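You operate a simulated robot arm through the tools that you are given. There is no shell and no other tool. Be economical: measure what you need, move in short steps, check, and stop when the job is done.

You are at the controls of a simulated two-armed robot. One attempt, no reset.

TASK
Open the upper drawer, take the short orange housing and put it in the inside of the upper drawer, then shut the drawer. Put the closed yellow housing on the top of the green-topped table away on the back row of the long table. Fetch the short purple housing and set it in the inside of the green good bin. Take the long green housing and leave it on the top of the short table. Press the down button two times. Fetch the pink cloth and set it in the black slotted tote. Do these in any order.

It is judged by the outcome, as a careful person would: the job done as asked, and still so three seconds after it is handed in. It fails if anything else is knocked over, pushed out of place, dropped, spilled or broken. Flat cloth is picked up by pressing the open fingertips on it (5 to 10 N) and closing them slowly along it; thin cloth reads only 2 to 8 mm in the jaws.

THE ROBOT
Two 7-joint arms with two-finger parallel grippers on one trunk, on a base that drives. Base frame: it is fixed to the floor where the robot stands at the start and does not move with it; the origin is under the middle of the robot, x ahead of it, y to its left, z up. Lengths are in mm, angles in degrees, forces in N, time in s.
The left shoulder is at the start at [80, 131, 947], the right one opposite. With the tool pointing down near the work surface each hand reaches from about 400 to 860 mm from the robot's upright axis, wherever it stands, measured 20 degrees to its own side. Places, roughly: back row of the long table (18x148 cm) [-5960, -4060, 840]; black slotted tote (40x32x18 cm) [-6300, -2000, 900]; closed yellow housing (8x12x7 cm) [-6400, 4800, 900]; down button [-4000, 2800, 900]; inside of the green good bin (20x16 cm) [-7000, -620, 900]; inside of the upper drawer [800, 100, 700]; long green housing [-6250, 2250, 1000]; pink cloth (10x8x3 cm) [-5200, -300, 800]; short orange housing [500, 750, 1000]; short purple housing [-6000, 2500, 750]; top of the short table (34x18 cm) [-3600, -440, 900]; upper drawer [700, 0, 700]. Payload 1.57 kg a hand.
Tool frame (each hand has its own): the origin (TCP) lies between the finger pads and is the grasp point; the fingertips stand 30 mm ahead of it; z points along the fingers, y is the line along which they close. The gripper opens to 110 mm. The fingers are 24 mm wide and 12 mm thick; the gripper's body (48 by 112 mm) begins 78 mm behind the TCP.
Orientation is that of the tool frame in the base frame, as a unit quaternion [x, y, z, w]. With the fingers straight down and closing along the base's y, the tool's x points along the base's -x, its y along +y and its z along -z.

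THE INTERFACE
- The arms move only by the tool nudge_tool. It takes "left_plan", "right_plan" or both (then of equal length, played together; a hand with none holds still); each is one flat list of numbers, 7 for each row, row after row: the shift along the tool's x, y, z in mm, then the turn, a rotation vector about the tool's x, y, z in degrees, then the closure, from 0 (fully open) to 1 (shut). In form: [dx, dy, dz, ax, ay, az, claw, dx, dy, dz, ax, ay, az, claw, ...]. A call has 1 to 12 rows; each row shifts and turns the commanded pose from where the row before left it, along the tool's axes as they then stand. Rows are played at 5 a second. More than 50 mm and 8.6 degrees between two rows, or a gripper value outside its range, and nothing of the call is played. A pose out of reach is approached as far as the arm can. The call stops where the force on the tool passes 40 N (or 10 N more than at its start, if that is more) or the arm is blocked; 0.2 s more then pass. Each finger travels about 108 mm/s and halts on what it meets, pressing with about 40 N; the grip force reading is that of the motor and also rises with nothing between the fingers. The clock runs only during rows and for 0.2 s after the last one: add rows that do not move to give the fingers time. It gives the time, the measured TCP pose, the force on the tool (base axes), the opening and the grip force at its end, in the units of the frame above (readings bear some noise), with the torque about the TCP (base axes, N m) and any sound that the robot's microphone picked up, and new pictures: "views" is both (left out), scene, wrist or none (wrist: the cameras of the hands that moved).
- Cameras (640 x 400 px; columns grow to the right, rows downward): "scene" is now at [-64.2, 43.2, 1419.2]; the picture's right is [0.40, -0.92, 0.00], its down [-0.60, -0.26, -0.76] and it looks along [0.70, 0.30, -0.65] (base axes); focal length 269 px, centre (320, 200). "left" rides on the left gripper at [70, -16, -141] in its tool frame; the picture's right is [0.23, 0.97, 0.00], its down [-0.86, 0.20, -0.48] and it looks along [-0.47, 0.11, 0.88] (tool axes); focal length 222 px, centre (320, 200). "right" rides on the right gripper at [70, 16, -141] in its tool frame; the picture's right is [-0.23, 0.97, 0.00], its down [-0.86, -0.20, -0.48] and it looks along [-0.47, -0.11, 0.88] (tool axes); focal length 222 px, centre (320, 200). There is no depth. A picture from a camera that has moved, and an enlarged one, comes with that camera's place and axes in the base frame and with its lens. The place of the scene camera against the robot may be out by one fixed shift of up to 18 mm in any direction.
- steer(legs): drives the robot by 1 to 6 legs, each [ahead, left, turn to the left] in mm, mm and degrees, along the robot's own axes; the way and the turn of a leg run together, so that a leg with both is an arc; at most 1500 mm and 180 degrees a leg. The arms and the cameras ride along, it lands a little off, and it stops where it bumps. It gives what a move gives, and a new picture of the scene camera.
- turn_head(pan, tilt): turns the head with the scene camera to pan (to the left, within 109 degrees either way) and tilt (down, from -29 to 69), counted from straight ahead of the robot. It gives what a move gives, and a new picture of the scene camera.
- close_up(camera, box): a new picture of the part [left, top, right, bottom] of that camera's present view, enlarged. It takes no simulated time.
- hand_in(): hands the job in; it is judged then, once.

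Work in short steps. Places have to be worked out from the pictures, the camera data and where the tool is seen: move nearer, look again, correct. Check each grasp and each placing, and mend what went wrong. You have 196 turns and 260 pictures in all, those below and enlarged ones among them. Open the grippers and draw the arms clear of the work before you hand the job in, unless the task says otherwise.

The tools are called after "Call:" by a JSON object that holds its "op" and its "data". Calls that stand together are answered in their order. nudge_tool: Moves the arms, as the interface text tells. Its arguments: {"type":"object","properties":{"left_plan":{"type":"array","items":{"type":"number"}},"right_plan":{"type":"array","items":{"type":"number"}},"views":{"type":"string","enum":["both","scene","wrist","none"]}},"required":[]} The other tools are called the same way: steer (legs) drives the base; turn_head (pan, tilt) turns the head that bears the scene camera; close_up (camera, box) takes an enlarged picture of a part of a camera's view; hand_in () hands the job in.

At the start:

```text
time: 0.0
left_eef_pos: [492.1, 380.4, 1196.2]
left_orientation: [0.0, 1.0, 0.0, 0.0]
left_wrist_force: [-0.4, -0.4, -0.6]
left_wrist_torque: [0.0, -0.01, 0.02]
left_gripper_width: 110.1
left_grip_force: 0.1
right_eef_pos: [573.7, -25.1, 1169.7]
right_orientation: [0.0, 1.0, -0.001, 0.0]
right_wrist_force: [-0.7, 0.0, 0.3]
right_wrist_torque: [-0.02, 0.0, 0.04]
right_gripper_width: 110.0
right_grip_force: 0.1
robot x, y, heading: [-0.9, 0.6, 0.1]
head pan, tilt: [23.4, 40.7]
```

scene: 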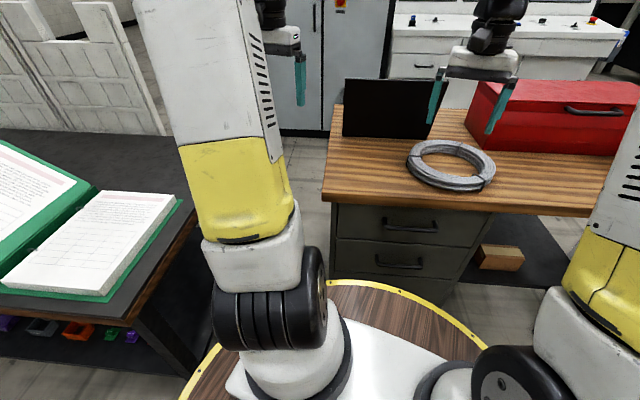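
right: 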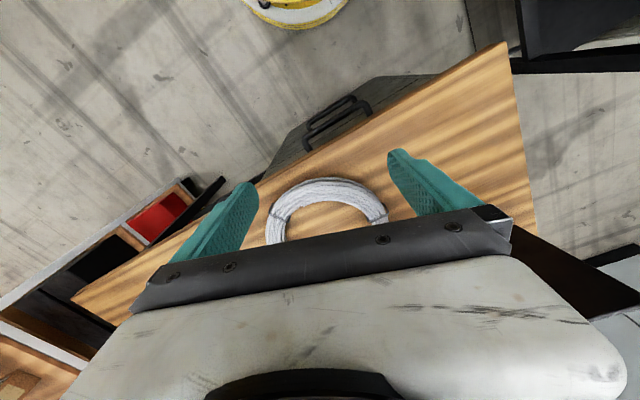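
left: 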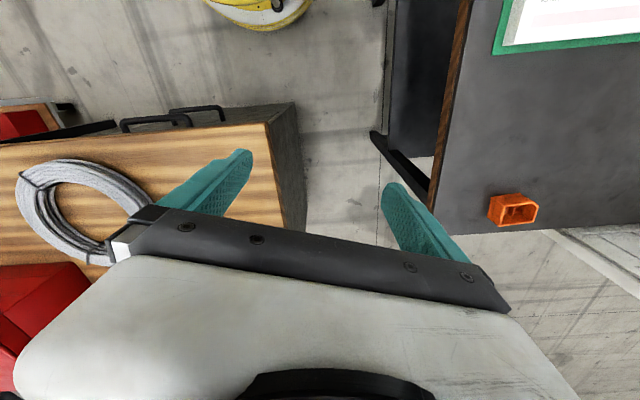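

The drawer desk is ahead, with its handle near [597, 14, 819], and the orange housing is on the dark table to the left. I'll take a closer look at the handles first.

Call:
{"op": "close_up", "data": {"camera": "scene", "box": [320, 160, 520, 285]}}

Call:
{"op": "turn_head", "data": {"pan": 75, "tilt": 35}}

```text
3.20 times, centred on (420, 222) of scene
camera zoom: at [-64.2, 43.2, 1419.2], right [0.4, -0.92, 0.0], down [-0.6, -0.26, -0.76], along [0.7, 0.3, -0.65], focal length 860 px, centre (0, 128)
```

zoom: 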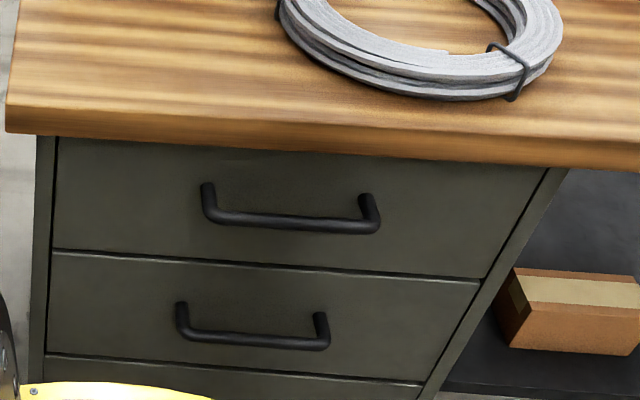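

```text
time: 1.2
left_eef_pos: [491.2, 381.6, 1195.3]
left_orientation: [0.001, 1.0, 0.001, 0.0]
left_wrist_force: [0.1, 0.2, 0.3]
left_wrist_torque: [0.01, -0.04, -0.03]
left_gripper_width: 110.1
left_grip_force: 0.1
right_eef_pos: [574.0, -25.8, 1169.0]
right_orientation: [0.0, 1.0, 0.0, -0.001]
right_wrist_force: [0.0, 1.0, 0.3]
right_wrist_torque: [-0.04, -0.01, -0.01]
right_gripper_width: 109.6
right_grip_force: 0.0
robot x, y, heading: [-2.2, -1.4, -0.0]
head pan, tilt: [75.0, 35.0]
camera scene: at [-119.0, 94.7, 1427.8], right [0.97, -0.26, 0.0], down [-0.15, -0.55, -0.82], along [0.21, 0.79, -0.57], focal length 269 px, centre (320, 200)
```

scene: 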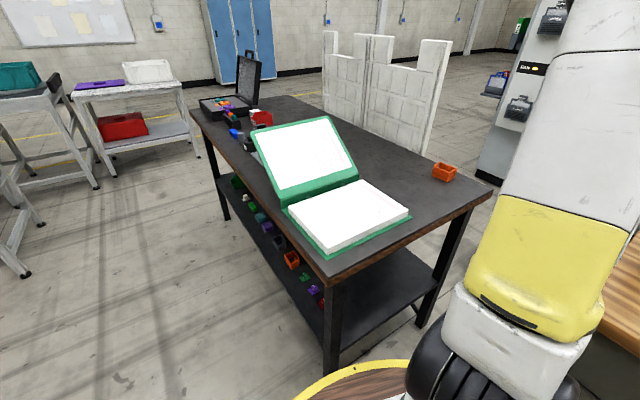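

The orange housing triangulates to about [569, 832, 920]. The desk and the table are both turned about 18.6°. I'll drive to around [152, 140] with heading 37°, which brings the left hand within reach of the housing.

Call:
{"op": "steer", "data": {"legs": [[0, 0, 37], [205, 20, 0]]}}

Call:
{"op": "nudge_tool", "data": {"left_plan": [0, 0, 0, 0, 0, 0, 0], "views": "wrist"}}

```text
time: 4.5
left_eef_pos: [314.0, 737.1, 1195.1]
left_orientation: [-0.316, 0.949, 0.0, 0.0]
left_wrist_force: [-0.4, -0.1, -0.1]
left_wrist_torque: [0.02, 0.0, 0.0]
left_gripper_width: 109.6
left_grip_force: 0.0
right_eef_pos: [622.6, 460.2, 1171.0]
right_orientation: [-0.315, 0.949, 0.0, -0.001]
right_wrist_force: [0.5, 0.1, 0.6]
right_wrist_torque: [0.03, -0.02, -0.05]
right_gripper_width: 110.1
right_grip_force: 0.1
robot x, y, heading: [150.0, 135.6, 36.7]
head pan, tilt: [75.0, 35.0]
camera scene: at [1.6, 144.3, 1427.8], right [0.93, 0.37, 0.0], down [0.21, -0.53, -0.82], along [-0.3, 0.76, -0.57], focal length 269 px, centre (320, 200)
```

scene: 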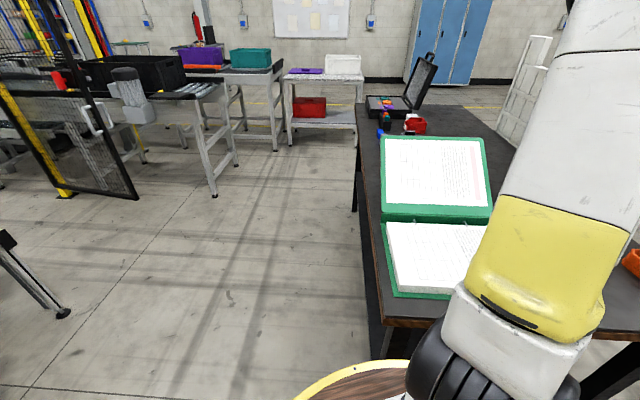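

```text
time: 5.0
left_eef_pos: [313.2, 735.9, 1196.0]
left_orientation: [-0.316, 0.949, 0.0, 0.0]
left_wrist_force: [-0.1, 0.2, 1.0]
left_wrist_torque: [0.01, 0.0, -0.01]
left_gripper_width: 109.9
left_grip_force: 0.1
right_eef_pos: [623.4, 459.5, 1169.5]
right_orientation: [-0.315, 0.949, 0.0, 0.0]
right_wrist_force: [-0.6, -0.2, -0.8]
right_wrist_torque: [0.0, 0.0, 0.04]
right_gripper_width: 109.8
right_grip_force: 0.1
robot x, y, heading: [146.0, 133.0, 36.9]
head pan, tilt: [75.0, 35.0]
camera left: at [267.2, 681.2, 1336.9], right [-0.76, 0.64, 0.0], down [0.57, 0.67, 0.48], along [0.31, 0.37, -0.88], focal length 222 px, centre (320, 200)
```

left: 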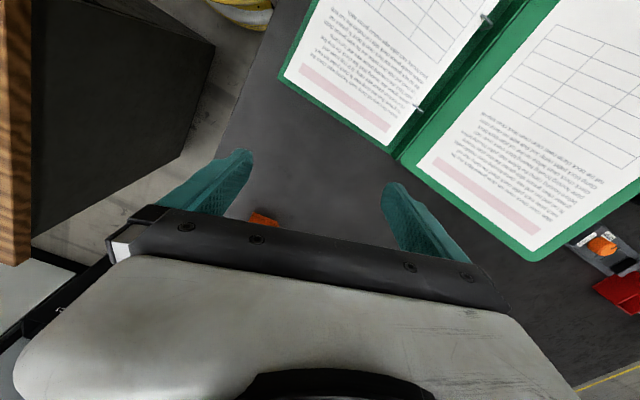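

The housing's edge shows at the left camera's lower rim, which agrees with my estimate. I'll move the left hand over it and come partway down.

Call:
{"op": "nudge_tool", "data": {"left_plan": [-45, -13, 0, 0, 0, 0, 0, -45, -13, 0, 0, 0, 0, 0, -45, -13, 10, 0, 0, 0, 0, -45, -13, 20, 0, 0, 0, 0, -45, -13, 30, 0, 0, 0, 0, -37, -12, 30, 0, 0, 0, 0, 0, 0, 0, 0, 0, 0, 0], "views": "wrist"}}

```text
refused: row 4 steps farther than a row can; nothing moved
```

A row was too long, so I'll split it into smaller steps.

Call:
{"op": "nudge_tool", "data": {"left_plan": [-45, -13, 0, 0, 0, 0, 0, -45, -13, 0, 0, 0, 0, 0, -43, -13, 10, 0, 0, 0, 0, -43, -13, 10, 0, 0, 0, 0, -43, -13, 10, 0, 0, 0, 0, -43, -12, 10, 0, 0, 0, 0, 0, 0, 40, 0, 0, 0, 0, 0, 0, 20, 0, 0, 0, 0, 0, 0, 0, 0, 0, 0, 0], "views": "wrist"}}

```text
time: 7.0
left_eef_pos: [560.6, 822.9, 1094.3]
left_orientation: [-0.315, 0.949, -0.001, -0.001]
left_wrist_force: [-0.6, 0.8, 0.1]
left_wrist_torque: [-0.03, 0.01, -0.03]
left_gripper_width: 109.9
left_grip_force: 0.1
left hand out of reach, approached as far as the arm can: row 6
right_eef_pos: [623.6, 459.6, 1169.0]
right_orientation: [-0.314, 0.949, 0.0, 0.0]
right_wrist_force: [-1.5, 0.4, 0.3]
right_wrist_torque: [-0.06, 0.02, 0.02]
right_gripper_width: 110.0
right_grip_force: 0.1
robot x, y, heading: [149.1, 132.6, 36.4]
head pan, tilt: [75.0, 35.0]
camera left: at [514.2, 767.9, 1236.7], right [-0.76, 0.64, 0.0], down [0.57, 0.67, 0.48], along [0.31, 0.37, -0.88], focal length 222 px, centre (320, 200)
```

left: 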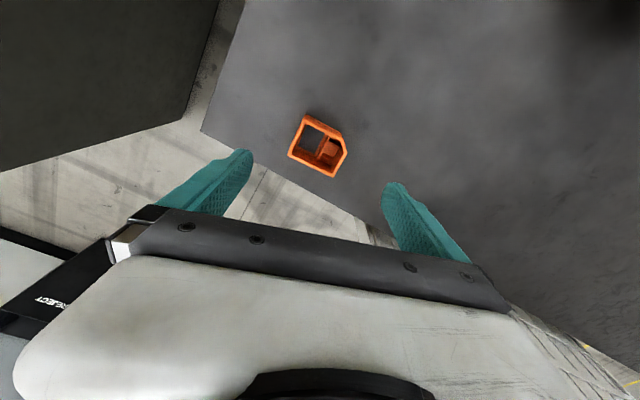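

The housing is under the hand near [572, 833]. I'll zoom in to see its shape.

Call:
{"op": "close_up", "data": {"camera": "left", "box": [272, 100, 368, 190]}}

```text
4.44 times, centred on (320, 145) of left
camera zoom: at [514.2, 767.9, 1236.7], right [-0.76, 0.64, 0.0], down [0.57, 0.67, 0.48], along [0.31, 0.37, -0.88], focal length 987 px, centre (320, 444)
```

zoom: 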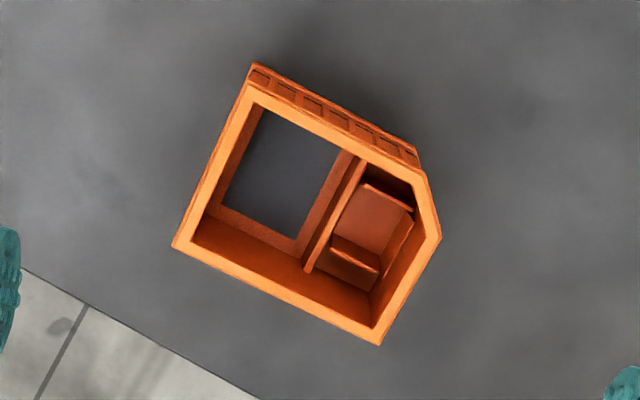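

One corner is chamfered, so I'll close along the long axis. I'll turn 12° about tool z, shift a few mm outward, and come down 90 mm.

Call:
{"op": "nudge_tool", "data": {"left_plan": [0, 0, 30, 0, 0, 6, 0, 0, 0, 30, 0, 0, 6, 0, 0, 0, 30, 0, 0, 0, 0, 0, 0, 0, 0, 0, 0, 0], "views": "wrist"}}

```text
time: 8.0
left_eef_pos: [563.5, 822.0, 1006.0]
left_orientation: [-0.214, 0.977, 0.0, 0.0]
left_wrist_force: [0.1, 0.3, -0.6]
left_wrist_torque: [0.01, 0.01, 0.02]
left_gripper_width: 109.9
left_grip_force: 0.1
right_eef_pos: [623.2, 459.0, 1170.0]
right_orientation: [-0.315, 0.949, -0.001, 0.001]
right_wrist_force: [-0.4, 0.0, -0.4]
right_wrist_torque: [0.0, 0.0, -0.01]
right_gripper_width: 109.9
right_grip_force: 0.0
robot x, y, heading: [147.5, 135.9, 36.7]
head pan, tilt: [75.0, 35.0]
camera left: at [505.8, 777.9, 1148.5], right [-0.61, 0.79, 0.0], down [0.69, 0.54, 0.48], along [0.38, 0.29, -0.88], focal length 222 px, centre (320, 200)
```

left: 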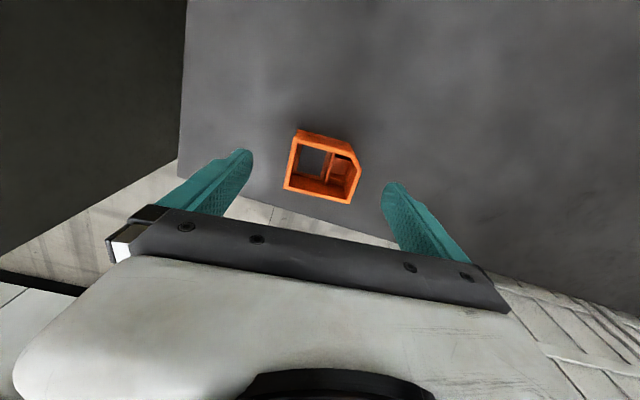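

The rim's height works out to roughly 890–930. I'll shift outward over it and go down another 50 mm, then recheck.

Call:
{"op": "nudge_tool", "data": {"left_plan": [-21, 5, 0, 0, 0, 0, 0, 0, 0, 30, 0, 0, 0, 0, 0, 0, 20, 0, 0, 0, 0, 0, 0, 0, 0, 0, 0, 0], "views": "wrist"}}

```text
time: 8.9
left_eef_pos: [579.0, 837.3, 956.4]
left_orientation: [-0.214, 0.977, 0.0, 0.0]
left_wrist_force: [0.7, -0.6, 0.2]
left_wrist_torque: [-0.03, -0.01, 0.01]
left_gripper_width: 110.0
left_grip_force: 0.0
right_eef_pos: [622.6, 459.0, 1170.0]
right_orientation: [-0.315, 0.949, 0.0, 0.0]
right_wrist_force: [-0.7, 0.2, 0.2]
right_wrist_torque: [0.0, 0.04, -0.01]
right_gripper_width: 109.8
right_grip_force: 0.1
robot x, y, heading: [151.6, 138.9, 36.5]
head pan, tilt: [75.0, 35.0]
camera left: at [522.1, 793.2, 1097.6], right [-0.61, 0.79, 0.0], down [0.69, 0.54, 0.48], along [0.38, 0.29, -0.88], focal length 222 px, centre (320, 200)
```

left: 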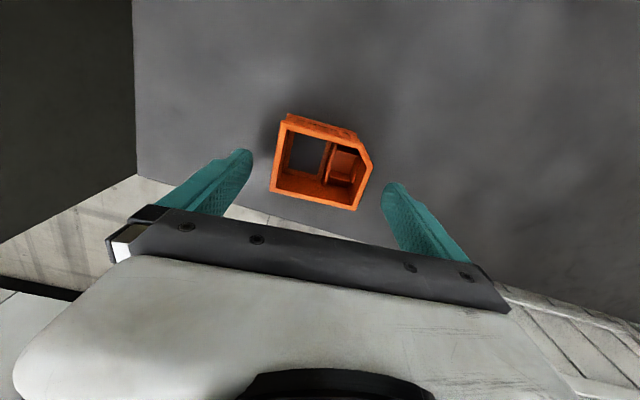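

Scaling between views puts the rim at z≈920 with the hand centred. I'll go down 38 mm and close.

Call:
{"op": "nudge_tool", "data": {"left_plan": [2, 0, 20, 0, 0, 0, 0, 0, 0, 18, 0, 0, 0, 0, 0, 0, 0, 0, 0, 0, 0.2, 0, 0, 0, 0, 0, 0, 0.35, 0, 0, 0, 0, 0, 0, 0.6, 0, 0, 0, 0, 0, 0, 0.8, 0, 0, 0, 0, 0, 0, 0.8], "views": "wrist"}}

```text
time: 9.6
left_eef_pos: [579.7, 833.8, 929.8]
left_orientation: [-0.213, 0.977, 0.001, 0.005]
left_wrist_force: [1.9, -0.6, 6.9]
left_wrist_torque: [-0.36, -0.14, 0.17]
left_gripper_width: 89.5
left_grip_force: 0.4
right_eef_pos: [622.8, 459.6, 1170.8]
right_orientation: [-0.315, 0.949, 0.0, -0.001]
right_wrist_force: [0.0, 0.1, 1.3]
right_wrist_torque: [0.04, -0.01, 0.0]
right_gripper_width: 110.1
right_grip_force: 0.0
robot x, y, heading: [146.6, 137.4, 36.6]
head pan, tilt: [75.0, 35.0]
stopped in row 3 (left hand): the force on the tool passed its limit at 49 N (the readings are from after the stop); the commanded pose is now the measured one
camera left: at [521.5, 789.9, 1070.4], right [-0.61, 0.79, 0.0], down [0.69, 0.54, 0.49], along [0.39, 0.3, -0.87], focal length 222 px, centre (320, 200)
```

left: 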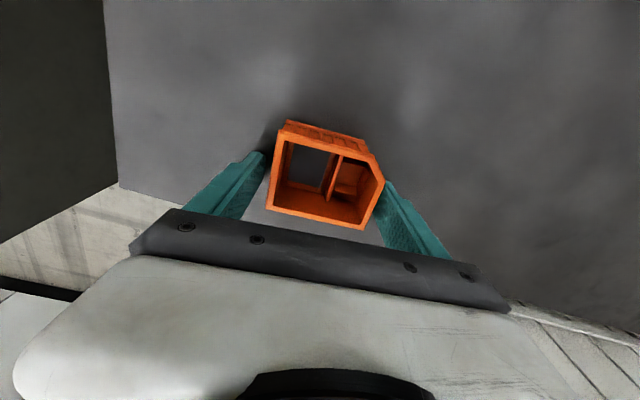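

The fingertips touched the table with the TCP at about 928, so the tabletop is at z≈898. I'll lift 5 mm and close on the housing.

Call:
{"op": "nudge_tool", "data": {"left_plan": [0, 0, -5, 0, 0, 0, 0.2, 0, 0, 0, 0, 0, 0, 0.3, 0, 0, 0, 0, 0, 0, 0.4, 0, 0, 0, 0, 0, 0, 0.5, 0, 0, 0, 0, 0, 0, 0.6, 0, 0, 0, 0, 0, 0, 0.6], "views": "wrist"}}

```text
time: 11.0
left_eef_pos: [578.6, 834.3, 933.1]
left_orientation: [-0.213, 0.977, 0.001, 0.005]
left_wrist_force: [0.4, -0.1, 0.2]
left_wrist_torque: [0.03, -0.02, -0.01]
left_gripper_width: 72.0
left_grip_force: 39.9
right_eef_pos: [623.3, 460.5, 1169.8]
right_orientation: [-0.315, 0.949, 0.0, 0.0]
right_wrist_force: [0.2, -0.2, -0.2]
right_wrist_torque: [0.0, -0.01, -0.02]
right_gripper_width: 110.4
right_grip_force: 0.0
robot x, y, heading: [152.4, 139.9, 36.8]
head pan, tilt: [75.0, 35.0]
camera left: at [521.3, 790.8, 1073.8], right [-0.61, 0.79, 0.0], down [0.69, 0.54, 0.49], along [0.38, 0.3, -0.87], focal length 222 px, centre (320, 200)
```

left: 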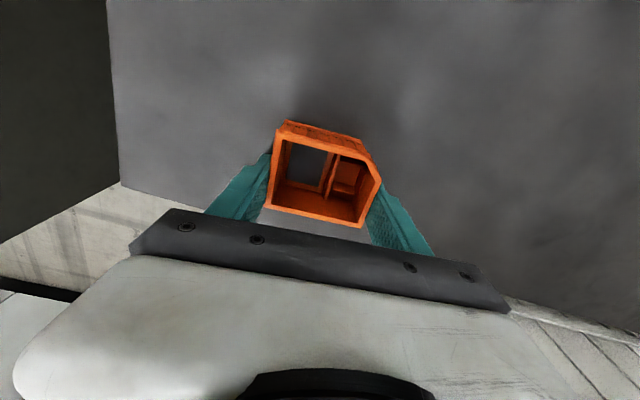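

It's gripped, 72 mm wide at 40 N. I'll lift it and draw the arm back.

Call:
{"op": "nudge_tool", "data": {"left_plan": [0, 0, -45, 0, 0, 0, 0.6, 0, 0, -45, 0, 0, 0, 0.6, 0, 0, -45, 0, 0, 0, 0.6, 0, 0, -45, 0, 0, 0, 0.6, 0, 0, -45, 0, 0, -6, 0.6, 45, 0, -20, 0, 0, -6, 0.6, 49, 0, 0, 0, 0, 0, 0.6, 49, 0, 0, 0, 0, 0, 0.6, 49, 0, 0, 0, 0, 0, 0.6, 49, 0, 0, 0, 0, 0, 0.6, 30, 0, 0, 0, 0, 0, 0.6], "views": "wrist"}}

Call:
{"op": "turn_head", "data": {"pan": 0, "tilt": 45}}

```text
time: 13.4
left_eef_pos: [346.5, 666.9, 1166.4]
left_orientation: [-0.315, 0.949, 0.001, 0.005]
left_wrist_force: [0.2, 0.2, 1.0]
left_wrist_torque: [0.01, 0.02, 0.02]
left_gripper_width: 44.3
left_grip_force: 0.0
left hand out of reach, approached as far as the arm can: row 5
right_eef_pos: [623.3, 459.6, 1169.1]
right_orientation: [-0.315, 0.949, 0.0, 0.0]
right_wrist_force: [0.5, -0.2, 0.0]
right_wrist_torque: [-0.01, 0.08, 0.02]
right_gripper_width: 110.0
right_grip_force: 0.1
robot x, y, heading: [146.5, 136.6, 36.6]
head pan, tilt: [75.0, 35.0]
camera left: at [298.2, 612.1, 1307.3], right [-0.76, 0.64, 0.0], down [0.56, 0.67, 0.49], along [0.31, 0.37, -0.87], focal length 222 px, centre (320, 200)
```

left: 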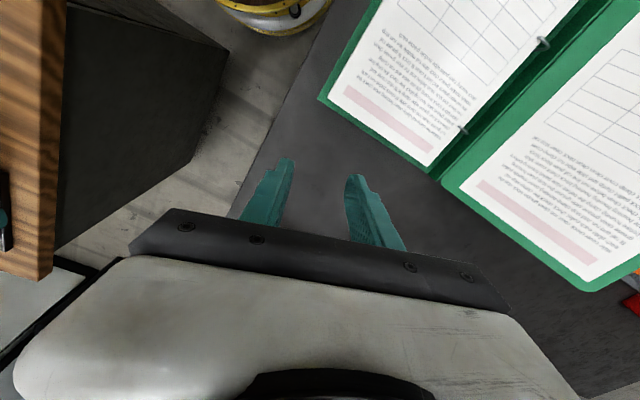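

```text
time: 14.9
left_eef_pos: [347.1, 668.0, 1167.3]
left_orientation: [-0.315, 0.949, 0.001, 0.005]
left_wrist_force: [0.3, -0.4, -0.5]
left_wrist_torque: [0.0, 0.01, -0.01]
left_gripper_width: 44.0
left_grip_force: 0.1
right_eef_pos: [623.4, 459.1, 1169.5]
right_orientation: [-0.316, 0.949, 0.001, 0.0]
right_wrist_force: [0.6, -0.2, 0.1]
right_wrist_torque: [-0.04, 0.01, 0.01]
right_gripper_width: 109.8
right_grip_force: 0.1
robot x, y, heading: [146.5, 135.8, 36.9]
head pan, tilt: [0.0, 45.0]
camera scene: at [99.4, 111.3, 1413.0], right [0.6, -0.8, 0.0], down [-0.57, -0.42, -0.71], along [0.57, 0.42, -0.71], focal length 269 px, centre (320, 200)
```

scene: 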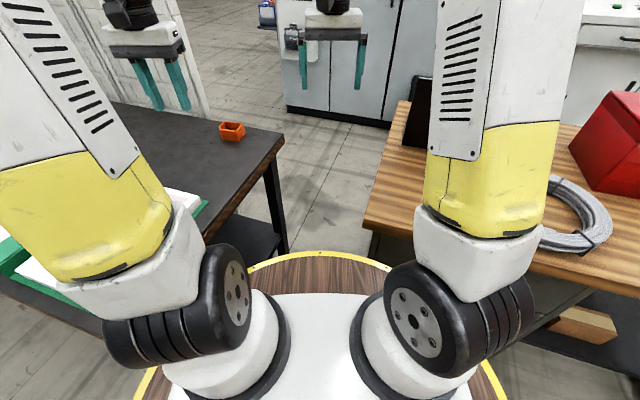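

It slipped: the gripper is empty and the housing still stands upright on the table near [590, 854]. I'll open and return above it for another look.

Call:
{"op": "nudge_tool", "data": {"left_plan": [-45, 0, 10, 0, 0, 0, 0, -45, 0, 10, 0, 0, 0, 0, -45, 0, 10, 0, 0, 0, 0, -45, 0, 10, 0, 0, 0, 0, -45, 0, 20, 0, 0, 0, 0, -40, 0, 20, 0, 0, 0, 0, -30, 0, 20, 0, 0, 0, 0, 0, 0, 0, 0, 0, 0, 0], "views": "wrist"}}

```text
time: 16.7
left_eef_pos: [584.0, 843.9, 1067.9]
left_orientation: [-0.316, 0.949, 0.001, 0.004]
left_wrist_force: [-0.5, 0.1, 0.6]
left_wrist_torque: [0.0, 0.0, 0.01]
left_gripper_width: 110.0
left_grip_force: 0.2
right_eef_pos: [623.4, 459.3, 1169.1]
right_orientation: [-0.315, 0.949, 0.001, 0.0]
right_wrist_force: [0.5, 0.5, -0.2]
right_wrist_torque: [0.02, 0.01, 0.0]
right_gripper_width: 110.2
right_grip_force: 0.1
robot x, y, heading: [147.5, 134.2, 36.6]
head pan, tilt: [0.0, 45.0]
camera left: at [536.3, 788.6, 1208.3], right [-0.76, 0.64, 0.0], down [0.56, 0.67, 0.48], along [0.31, 0.37, -0.88], focal length 222 px, centre (320, 200)
```

left: 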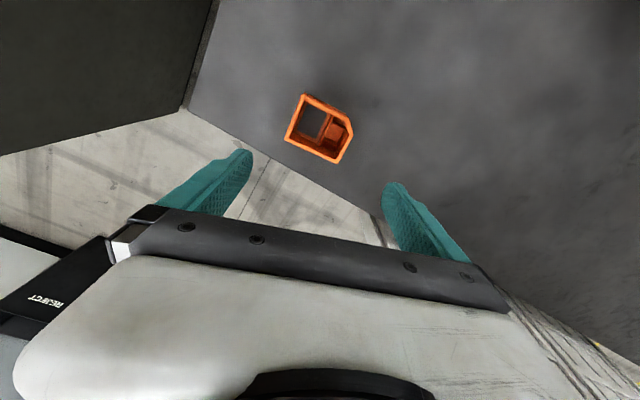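

The housing hasn't moved (≈[572, 831]). I'll regrip across its short, fully parallel sides by turning 80° about tool z.

Call:
{"op": "nudge_tool", "data": {"left_plan": [0, 0, 0, 0, 0, -8, 0, 0, 0, 0, 0, 0, -8, 0, 0, 0, 0, 0, 0, -8, 0, 0, 0, 0, 0, 0, -8, 0, 0, 0, 0, 0, 0, -8, 0, 0, 0, 0, 0, 0, -8, 0, 0, 0, 0, 0, 0, -8, 0, 0, 0, 0, 0, 0, -8, 0, 0, 0, 0, 0, 0, -8, 0, 0, 0, 0, 0, 0, -8, 0, 0, 0, 0, 0, 0, 0, 0], "views": "wrist"}}

```text
time: 19.1
left_eef_pos: [585.0, 844.7, 1066.6]
left_orientation: [0.852, -0.524, 0.002, -0.003]
left_wrist_force: [0.4, 0.5, 1.1]
left_wrist_torque: [-0.03, 0.03, -0.02]
left_gripper_width: 110.3
left_grip_force: 0.1
right_eef_pos: [622.2, 460.1, 1169.5]
right_orientation: [-0.315, 0.949, 0.0, 0.0]
right_wrist_force: [0.1, 0.3, -0.4]
right_wrist_torque: [0.01, -0.02, -0.01]
right_gripper_width: 110.0
right_grip_force: 0.0
robot x, y, heading: [147.1, 135.7, 36.7]
head pan, tilt: [0.0, 45.0]
camera left: at [629.5, 788.2, 1207.7], right [-0.77, -0.64, -0.01], down [-0.57, 0.67, 0.48], along [-0.3, 0.37, -0.88], focal length 222 px, centre (320, 200)
```

left: 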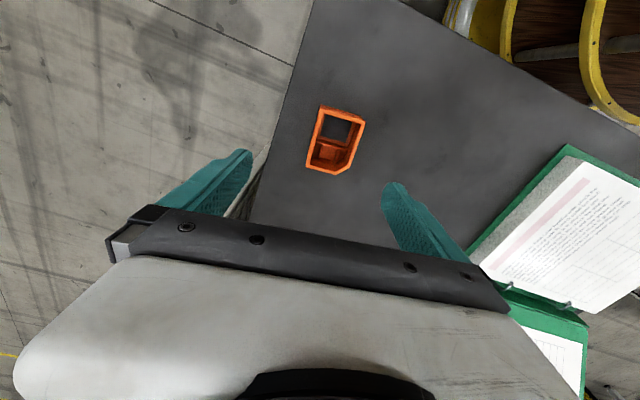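

I'll centre over it and go down to TCP z≈930.

Call:
{"op": "nudge_tool", "data": {"left_plan": [11, 17, 20, 0, 0, 0, 0, 0, 0, 40, 0, 0, 0, 0, 0, 0, 40, 0, 0, 0, 0, 0, 0, 20, 0, 0, 0, 0, 0, 0, 15, 0, 0, 0, 0, 0, 0, 0, 0, 0, 0, 0], "views": "wrist"}}

```text
time: 20.5
left_eef_pos: [576.9, 825.7, 930.4]
left_orientation: [0.851, -0.525, 0.002, -0.004]
left_wrist_force: [0.3, 0.3, 0.1]
left_wrist_torque: [0.0, -0.05, 0.02]
left_gripper_width: 109.9
left_grip_force: 0.1
right_eef_pos: [622.8, 459.4, 1169.1]
right_orientation: [-0.314, 0.949, 0.001, -0.001]
right_wrist_force: [-0.2, -0.6, 0.5]
right_wrist_torque: [-0.01, 0.0, 0.03]
right_gripper_width: 110.4
right_grip_force: 0.1
robot x, y, heading: [152.7, 137.6, 36.9]
head pan, tilt: [0.0, 45.0]
camera left: at [621.2, 770.0, 1071.8], right [-0.77, -0.64, -0.01], down [-0.57, 0.67, 0.48], along [-0.3, 0.37, -0.88], focal length 222 px, centre (320, 200)
```

left: 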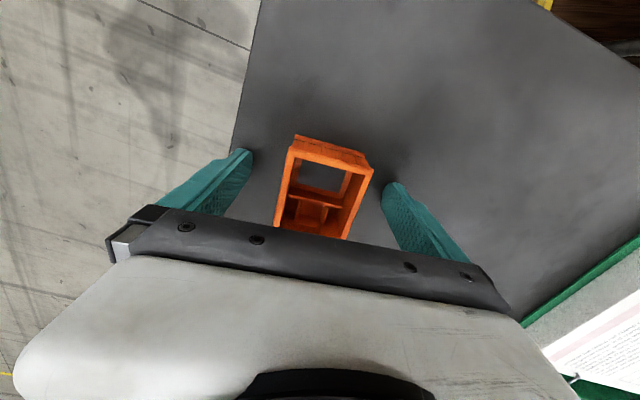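

Well centred. I'll close fully, wait, and lift slowly.

Call:
{"op": "nudge_tool", "data": {"left_plan": [0, 0, 0, 0, 0, 0, 0.3, 0, 0, 0, 0, 0, 0, 0.5, 0, 0, 0, 0, 0, 0, 0.7, 0, 0, 0, 0, 0, 0, 1, 0, 0, 0, 0, 0, 0, 1, 0, 0, 0, 0, 0, 0, 1, 0, 0, -10, 0, 0, 0, 1, 0, 0, -10, 0, 0, 0, 1, 0, 0, -10, 0, 0, 0, 1, 0, 0, -20, 0, 0, 0, 1], "views": "wrist"}}

```text
time: 22.7
left_eef_pos: [576.3, 828.3, 979.7]
left_orientation: [0.851, -0.525, 0.003, -0.004]
left_wrist_force: [-0.8, -0.3, -2.2]
left_wrist_torque: [-0.05, 0.02, 0.0]
left_gripper_width: 53.8
left_grip_force: 39.7
right_eef_pos: [622.9, 459.1, 1170.1]
right_orientation: [-0.315, 0.949, 0.001, 0.001]
right_wrist_force: [-0.4, 0.3, -0.2]
right_wrist_torque: [0.03, -0.02, 0.0]
right_gripper_width: 110.2
right_grip_force: 0.0
robot x, y, heading: [150.3, 136.4, 36.8]
head pan, tilt: [0.0, 45.0]
camera left: at [621.2, 771.9, 1121.8], right [-0.77, -0.64, -0.01], down [-0.57, 0.67, 0.48], along [-0.3, 0.37, -0.88], focal length 222 px, centre (320, 200)
```

left: 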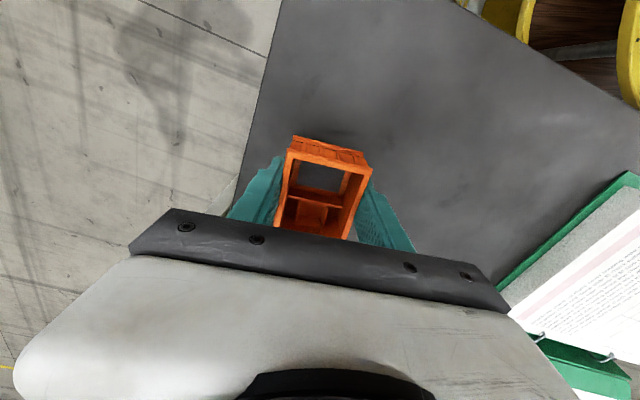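

It holds this time at 53.8 mm with weight on the wrist. I'll raise it and draw back.

Call:
{"op": "nudge_tool", "data": {"left_plan": [0, 0, -40, 0, 0, 0, 1, 0, 0, -45, 0, 0, 0, 1, 0, 0, -45, 0, 0, 0, 1, 0, 0, -40, 0, 0, 0, 1, 9, 48, 0, 0, 0, 0, 1, 9, 48, 0, 0, 0, 0, 1, 9, 48, 0, 0, 0, 0, 1, 9, 48, 0, 0, 0, 0, 1, 9, 48, 0, 0, 0, 0, 1], "views": "none"}}

Call:
{"op": "steer", "data": {"legs": [[-350, 0, 0], [0, 0, -18]]}}

```text
time: 24.7
left_eef_pos: [373.4, 673.2, 1144.7]
left_orientation: [0.851, -0.525, 0.002, -0.003]
left_wrist_force: [0.4, 0.3, -0.4]
left_wrist_torque: [-0.05, 0.07, 0.04]
left_gripper_width: 53.6
left_grip_force: 39.8
left hand out of reach, approached as far as the arm can: row 4
right_eef_pos: [622.6, 460.3, 1170.1]
right_orientation: [-0.314, 0.949, 0.0, 0.0]
right_wrist_force: [0.4, -0.3, 0.7]
right_wrist_torque: [-0.03, 0.01, 0.0]
right_gripper_width: 110.2
right_grip_force: 0.2
robot x, y, heading: [149.5, 137.6, 36.6]
head pan, tilt: [0.0, 45.0]
```

```text
time: 27.9
left_eef_pos: [252.8, 367.8, 1146.6]
left_orientation: [0.758, -0.652, 0.002, -0.004]
left_wrist_force: [0.1, 0.5, -1.4]
left_wrist_torque: [-0.03, 0.0, 0.0]
left_gripper_width: 53.6
left_grip_force: 39.8
right_eef_pos: [421.9, 86.3, 1170.6]
right_orientation: [-0.162, 0.987, -0.001, -0.001]
right_wrist_force: [-0.3, -0.6, -1.0]
right_wrist_torque: [-0.01, 0.03, 0.01]
right_gripper_width: 109.8
right_grip_force: 0.2
robot x, y, heading: [-130.0, -71.3, 18.5]
head pan, tilt: [0.0, 45.0]
camera scene: at [-187.9, -79.6, 1413.0], right [0.32, -0.95, 0.0], down [-0.67, -0.22, -0.71], along [0.67, 0.22, -0.71], focal length 269 px, centre (320, 200)
```

scene: 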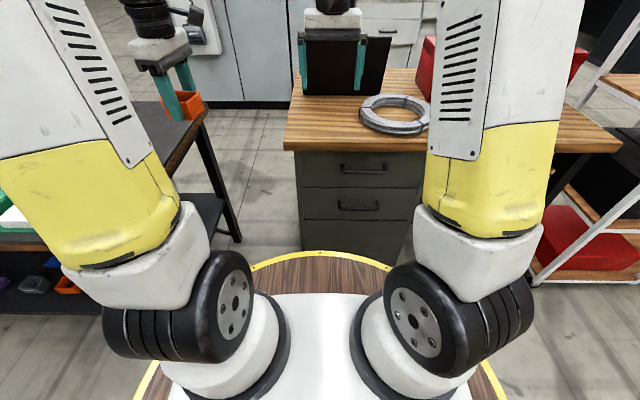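

I'm now square to the desk. I'll bring the right hand over to the handle's line and start pitching it to horizontal.

Call:
{"op": "nudge_tool", "data": {"right_plan": [32, -38, 0, 0, 0, 0, 0.3, 32, -38, 0, 0, 0, 0, 0.3, 30, -40, 0, 0, 0, 0, 0.3, 0, 0, 0, 0, -8.5, 0, 0.3, 0, 0, 0, 0, -8.5, 0, 0.3, 0, 0, 0, 0, -8.5, 0, 0.3, 0, 0, 0, 0, -8.5, 0, 0.3, 0, 0, 0, 0, -8.5, 0, 0.3, 0, 0, 0, 0, -8.5, 0, 0.3, 0, 0, 0, 0, -8.5, 0, 0.3, 0, 0, 0, 0, -8.5, 0, 0.3, 0, 0, 0, 0, -8.5, 0, 0.3], "views": "none"}}

Call:
{"op": "nudge_tool", "data": {"right_plan": [0, 0, 0, 0, -8.5, 0, 0.3, 0, 0, 0, 0, -5, 0, 0.3, 0, 0, 0, 0, 0, 8.5, 0.3, 0, 0, 0, 0, 0, 8.5, 0.3, 0, 0, 0, 0, 0, 8.5, 0.3, 0, 0, 0, 0, 0, 8.5, 0.3, 0, 0, 0, 0, 0, 8.5, 0.3, 0, 0, 0, 0, 0, 8.5, 0.3, 0, 0, 0, 0, 0, 8.5, 0.3, 0, 0, 0, 0, 0, 8.5, 0.3, 0, 0, 0, 0, 0, 8.5, 0.3, 0, 0, 0, 0, 0, 8.5, 0.3], "views": "both"}}

```text
time: 30.5
left_eef_pos: [251.4, 368.9, 1145.9]
left_orientation: [0.757, -0.654, 0.003, -0.004]
left_wrist_force: [-0.1, -0.3, -1.8]
left_wrist_torque: [0.0, -0.02, -0.03]
left_gripper_width: 53.7
left_grip_force: 40.1
right_eef_pos: [420.6, -30.8, 1225.5]
right_orientation: [-0.127, 0.775, 0.099, 0.612]
right_wrist_force: [0.5, -0.5, 0.7]
right_wrist_torque: [-0.02, -0.02, 0.04]
right_gripper_width: 77.2
right_grip_force: 0.0
right hand out of reach, approached as far as the arm can: row 10, 11, 12
robot x, y, heading: [-131.9, -73.2, 18.5]
head pan, tilt: [0.0, 45.0]
```

```text
time: 33.1
left_eef_pos: [252.0, 367.7, 1145.7]
left_orientation: [0.757, -0.653, 0.002, -0.004]
left_wrist_force: [0.4, 0.5, -0.9]
left_wrist_torque: [-0.03, -0.02, 0.01]
left_gripper_width: 53.8
left_grip_force: 40.4
right_eef_pos: [451.3, -17.0, 1245.9]
right_orientation: [0.388, 0.592, 0.555, 0.437]
right_wrist_force: [0.3, 0.3, 0.7]
right_wrist_torque: [0.0, 0.02, 0.0]
right_gripper_width: 77.0
right_grip_force: 0.1
right hand out of reach, approached as far as the arm can: row 1, 2
robot x, y, heading: [-132.5, -69.2, 18.7]
head pan, tilt: [0.0, 45.0]
camera scene: at [-187.9, -79.7, 1413.0], right [0.32, -0.95, 0.0], down [-0.67, -0.22, -0.71], along [0.67, 0.22, -0.71], focal length 269 px, centre (320, 200)
camera right: at [294.2, 4.0, 1258.1], right [0.05, -0.14, 0.99], down [-0.18, -0.98, -0.13], along [0.98, -0.17, -0.07], focal length 222 px, centre (320, 200)
```

scene: 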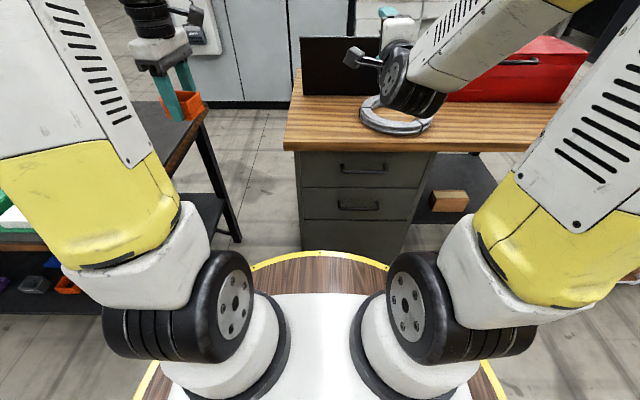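
right: 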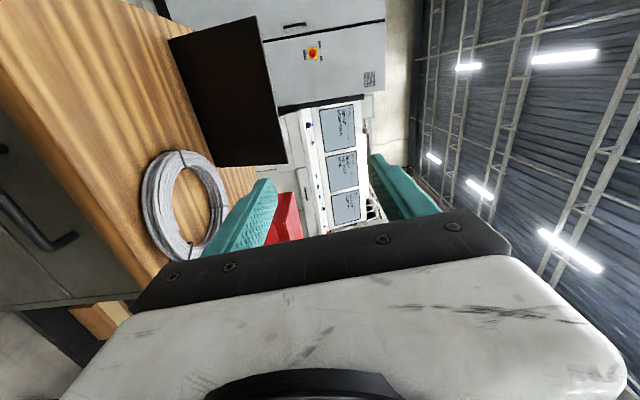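

The hand is horizontal and faces the drawer. The handle bar is near [541, 10, 843]. I'll trim the roll and lower to its height, staying about 120 mm short of it.

Call:
{"op": "nudge_tool", "data": {"right_plan": [0, 0, -27, 0, 0, 5, 0.3, 0, -45, 0, 0, 0, 0, 0.3, 0, -45, 0, 0, 0, 0, 0.3, 0, -45, 0, 0, 0, 0, 0.3, 0, -45, 0, 0, 0, 0, 0.3, 0, -45, 0, 0, 0, 0, 0.3, 0, -45, 0, 0, 0, 0, 0.3, 0, -45, 0, 0, 0, 0, 0.3, 0, -45, 0, 0, 0, 0, 0.3, 0, -43, 0, 0, 0, 0, 0.3, 0, 0, 0, 0, 0, 0, 0.3], "views": "both"}}

```text
time: 35.5
left_eef_pos: [251.4, 369.3, 1145.5]
left_orientation: [0.758, -0.652, 0.003, -0.003]
left_wrist_force: [0.6, 1.0, -0.7]
left_wrist_torque: [-0.05, 0.01, 0.01]
left_gripper_width: 53.4
left_grip_force: 40.0
right_eef_pos: [483.0, -0.6, 874.5]
right_orientation: [0.413, 0.573, 0.574, 0.413]
right_wrist_force: [1.0, -0.2, 0.1]
right_wrist_torque: [0.05, -0.02, -0.01]
right_gripper_width: 77.1
right_grip_force: 0.1
right hand out of reach, approached as far as the arm can: row 1, 2, 3, 4
robot x, y, heading: [-130.7, -73.9, 18.4]
head pan, tilt: [0.0, 45.0]
camera scene: at [-187.9, -79.7, 1413.0], right [0.32, -0.95, 0.0], down [-0.67, -0.22, -0.71], along [0.67, 0.22, -0.71], focal length 269 px, centre (320, 200)
camera right: at [327.0, 19.7, 891.8], right [0.07, -0.22, 0.97], down [-0.18, -0.96, -0.2], along [0.98, -0.16, -0.11], focal length 222 px, centre (320, 200)
```

scene: 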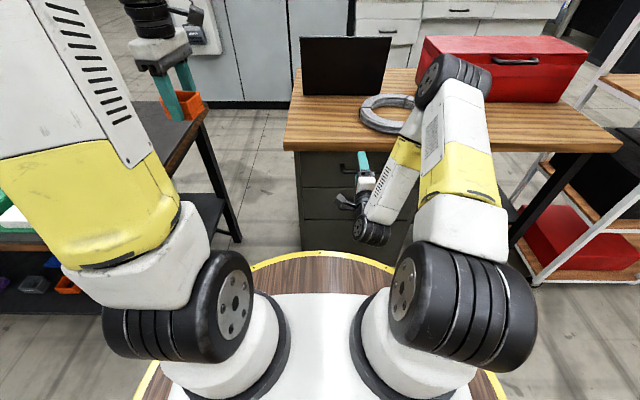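
right: 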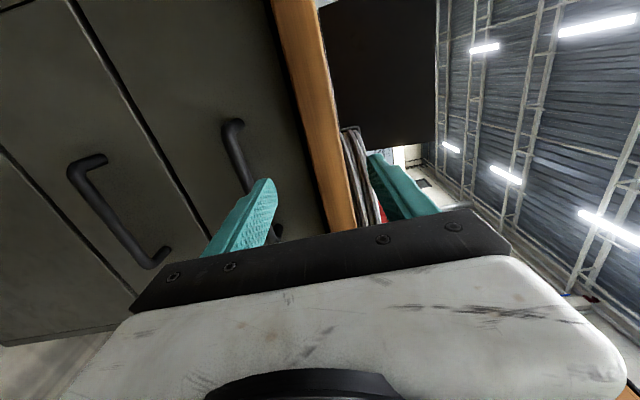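

The handle shows behind the upper finger. I'll zoom in for an accurate fix.

Call:
{"op": "close_up", "data": {"camera": "right", "box": [50, 90, 370, 290]}}

```text
2.00 times, centred on (210, 190) of right
camera zoom: at [327.0, 19.7, 891.8], right [0.07, -0.22, 0.97], down [-0.18, -0.96, -0.2], along [0.98, -0.16, -0.11], focal length 444 px, centre (540, 220)
```

zoom: 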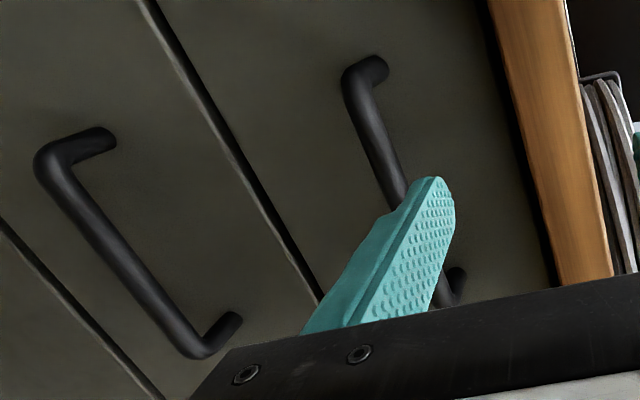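

All views agree on the handle bar: about [614, 2, 774], 125 mm further ahead, 100 mm lower and 39 mm to the right. I'll lower and shift first, then come close.

Call:
{"op": "nudge_tool", "data": {"right_plan": [-13, -33, 0, 0, 0, 0, 0.3, -13, -33, 0, 0, 0, 0, 0.3, -13, -34, 0, 0, 0, 0, 0.3, 0, 0, 35, 0, 0, 0, 0.3, 0, 0, 30, 0, 0, 0, 0.3, 0, 0, 0, 0, 0, 0, 0.3], "views": "both"}}

```text
time: 36.9
left_eef_pos: [251.2, 367.1, 1145.9]
left_orientation: [0.757, -0.653, 0.003, -0.003]
left_wrist_force: [-1.0, 0.8, -1.8]
left_wrist_torque: [0.0, 0.01, -0.05]
left_gripper_width: 53.5
left_grip_force: 39.7
right_eef_pos: [558.4, -13.9, 774.4]
right_orientation: [0.413, 0.574, 0.574, 0.413]
right_wrist_force: [0.0, 0.3, 0.1]
right_wrist_torque: [0.0, -0.01, -0.01]
right_gripper_width: 77.1
right_grip_force: 0.0
robot x, y, heading: [-130.4, -70.0, 18.5]
head pan, tilt: [0.0, 45.0]
camera scene: at [-187.9, -79.7, 1413.0], right [0.32, -0.95, 0.0], down [-0.67, -0.22, -0.71], along [0.67, 0.22, -0.71], focal length 269 px, centre (320, 200)
camera right: at [402.4, 6.0, 791.0], right [0.07, -0.22, 0.97], down [-0.18, -0.96, -0.2], along [0.98, -0.16, -0.11], focal length 222 px, centre (320, 200)
```

scene: 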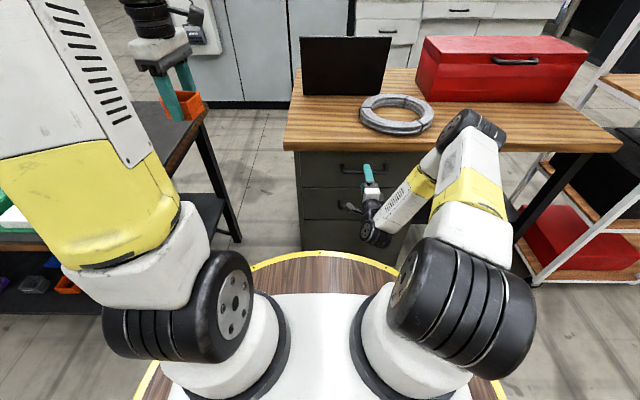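
right: 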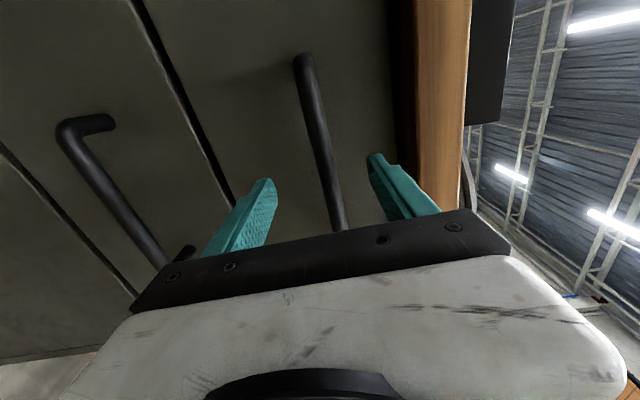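

The bar sits squarely between the fingers. I'll advance 54 mm and close on it.

Call:
{"op": "nudge_tool", "data": {"right_plan": [0, 0, 27, 0, 0, 0, 0.3, 0, 0, 27, 0, 0, 0, 0.3, 0, 0, 0, 0, 0, 0, 0.5, 0, 0, 0, 0, 0, 0, 0.7, 0, 0, 0, 0, 0, 0, 0.9, 0, 0, 0, 0, 0, 0, 1, 0, 0, 0, 0, 0, 0, 1], "views": "wrist"}}

```text
time: 37.6
left_eef_pos: [250.1, 366.0, 1145.6]
left_orientation: [0.757, -0.653, 0.003, -0.004]
left_wrist_force: [-0.6, 0.0, -0.6]
left_wrist_torque: [0.01, -0.03, 0.01]
left_gripper_width: 53.4
left_grip_force: 40.3
right_eef_pos: [606.2, -0.9, 772.5]
right_orientation: [0.414, 0.575, 0.573, 0.412]
right_wrist_force: [-13.9, -3.6, 2.6]
right_wrist_torque: [0.09, -0.54, -0.13]
right_gripper_width: 57.4
right_grip_force: 1.3
robot x, y, heading: [-132.2, -70.6, 18.2]
head pan, tilt: [0.0, 45.0]
stopped in row 3 (right hand): the force on the tool passed its limit at 45 N (the readings are from after the stop); the commanded pose is now the measured one
camera right: at [449.1, 19.4, 791.1], right [0.08, -0.21, 0.97], down [-0.18, -0.96, -0.2], along [0.98, -0.16, -0.11], focal length 222 px, centre (320, 200)
```

right: 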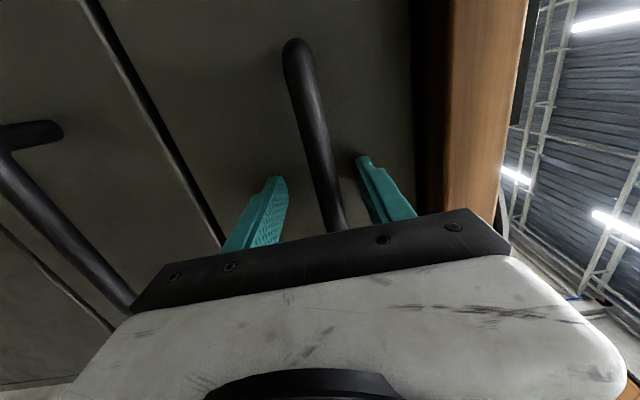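

The tips touched the drawer face. I'll back off 8 mm and close.

Call:
{"op": "nudge_tool", "data": {"right_plan": [0, 0, -9, 0, 0, 0, 0.5, 0, 0, 0, 0, 0, 0, 0.65, 0, 0, 0, 0, 0, 0, 0.8, 0, 0, 0, 0, 0, 0, 0.9, 0, 0, 0, 0, 0, 0, 1, 0, 0, 0, 0, 0, 0, 1], "views": "wrist"}}

```text
time: 38.9
left_eef_pos: [249.9, 366.5, 1146.7]
left_orientation: [0.757, -0.654, 0.003, -0.004]
left_wrist_force: [-0.2, 0.6, -1.5]
left_wrist_torque: [0.03, -0.01, 0.03]
left_gripper_width: 53.8
left_grip_force: 39.6
right_eef_pos: [598.6, -3.0, 779.8]
right_orientation: [0.41, 0.569, 0.578, 0.416]
right_wrist_force: [-17.5, -5.7, 13.1]
right_wrist_torque: [-0.18, -0.06, -0.15]
right_gripper_width: 15.6
right_grip_force: 31.4
robot x, y, heading: [-130.0, -68.4, 18.7]
head pan, tilt: [0.0, 45.0]
stopped in row 6 (right hand): the force on the tool passed its limit at 47 N (the readings are from after the stop); the commanded pose is now the measured one
camera right: at [442.7, 16.9, 795.6], right [0.06, -0.22, 0.97], down [-0.18, -0.96, -0.21], along [0.98, -0.16, -0.1], focal length 222 px, centre (320, 200)
```

right: 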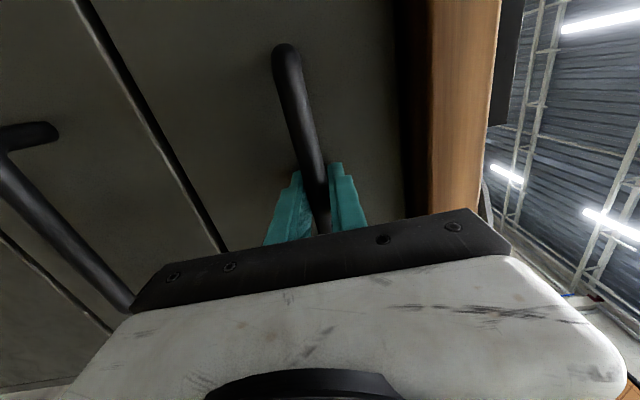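

The bar is gripped (15.6 mm). I'll reverse the base along the drawer's axis to pull it open.

Call:
{"op": "steer", "data": {"legs": [[-260, 0, 0]]}}

```text
time: 40.8
left_eef_pos: [2.5, 278.9, 1145.5]
left_orientation: [0.753, -0.658, 0.003, -0.004]
left_wrist_force: [-0.3, 0.3, -0.4]
left_wrist_torque: [0.0, 0.0, 0.01]
left_gripper_width: 53.5
left_grip_force: 39.6
right_eef_pos: [343.8, -94.0, 780.1]
right_orientation: [0.413, 0.567, 0.577, 0.419]
right_wrist_force: [-8.2, 27.5, 15.1]
right_wrist_torque: [-0.41, -0.08, -0.02]
right_gripper_width: 15.9
right_grip_force: 31.1
robot x, y, heading: [-386.5, -154.2, 17.4]
head pan, tilt: [0.0, 45.0]
camera scene: at [-444.6, -161.1, 1413.0], right [0.3, -0.95, 0.0], down [-0.67, -0.21, -0.71], along [0.67, 0.21, -0.71], focal length 269 px, centre (320, 200)
```

scene: 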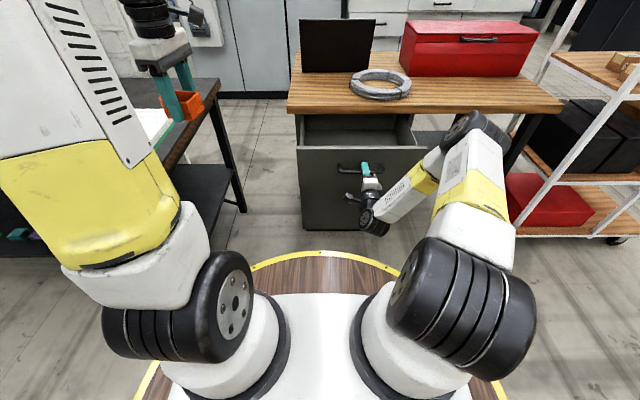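

The drawer is open about 270 mm. I'll release the handle, back off, and raise the right hand.

Call:
{"op": "nudge_tool", "data": {"right_plan": [0, 0, 0, 0, 0, 0, 0.5, 0, 0, 0, 0, 0, 0, 0.3, 0, 0, -30, 0, 0, 0, 0.3, 0, 0, -40, 0, 0, 0, 0.3, 0, 0, -40, 0, 0, 0, 0.3, 0, 45, 0, 0, 0, 0, 0.3, 0, 45, 0, 0, 0, 0, 0.3, 0, 45, 0, 0, 0, 0, 0.3, 0, 45, 0, 0, 0, 0, 0.3, 0, 45, 0, 0, 0, 0, 0.3, 0, 45, 0, 0, 0, 0, 0.3, 0, 45, 0, 0, 0, 0, 0.3], "views": "none"}}

Call:
{"op": "steer", "data": {"legs": [[0, -260, 1], [200, 0, 0]]}}

```text
time: 43.4
left_eef_pos: [4.2, 279.6, 1145.4]
left_orientation: [0.752, -0.659, 0.003, -0.003]
left_wrist_force: [0.0, -0.1, -1.9]
left_wrist_torque: [-0.01, 0.05, 0.01]
left_gripper_width: 53.7
left_grip_force: 39.6
right_eef_pos: [247.9, -129.0, 1090.8]
right_orientation: [0.414, 0.567, 0.576, 0.418]
right_wrist_force: [0.0, 0.1, -0.1]
right_wrist_torque: [0.02, -0.02, 0.04]
right_gripper_width: 77.0
right_grip_force: 0.0
right hand out of reach, approached as far as the arm can: row 11, 12
robot x, y, heading: [-386.8, -155.5, 17.7]
head pan, tilt: [0.0, 45.0]
```

```text
time: 46.4
left_eef_pos: [264.7, 103.5, 1145.5]
left_orientation: [0.758, -0.652, 0.004, -0.003]
left_wrist_force: [-0.6, -0.3, -1.3]
left_wrist_torque: [-0.03, -0.01, 0.01]
left_gripper_width: 53.7
left_grip_force: 39.9
right_eef_pos: [518.9, -299.3, 1091.1]
right_orientation: [0.407, 0.571, 0.581, 0.412]
right_wrist_force: [-0.4, -0.1, -0.7]
right_wrist_torque: [0.03, 0.0, 0.0]
right_gripper_width: 76.9
right_grip_force: 0.0
robot x, y, heading: [-113.7, -342.6, 18.8]
head pan, tilt: [0.0, 45.0]
camera scene: at [-172.1, -346.7, 1413.0], right [0.32, -0.95, 0.0], down [-0.67, -0.23, -0.71], along [0.67, 0.23, -0.71], focal length 269 px, centre (320, 200)
```

scene: 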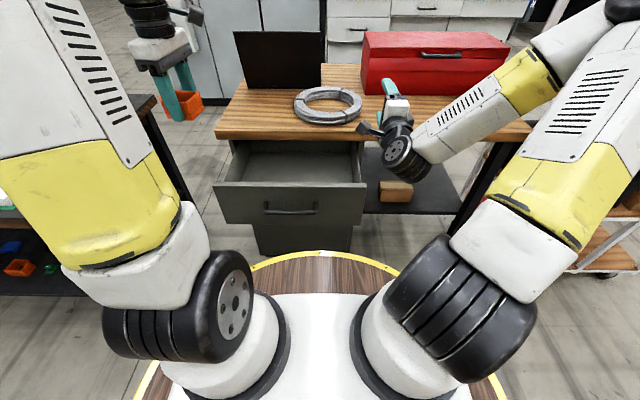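

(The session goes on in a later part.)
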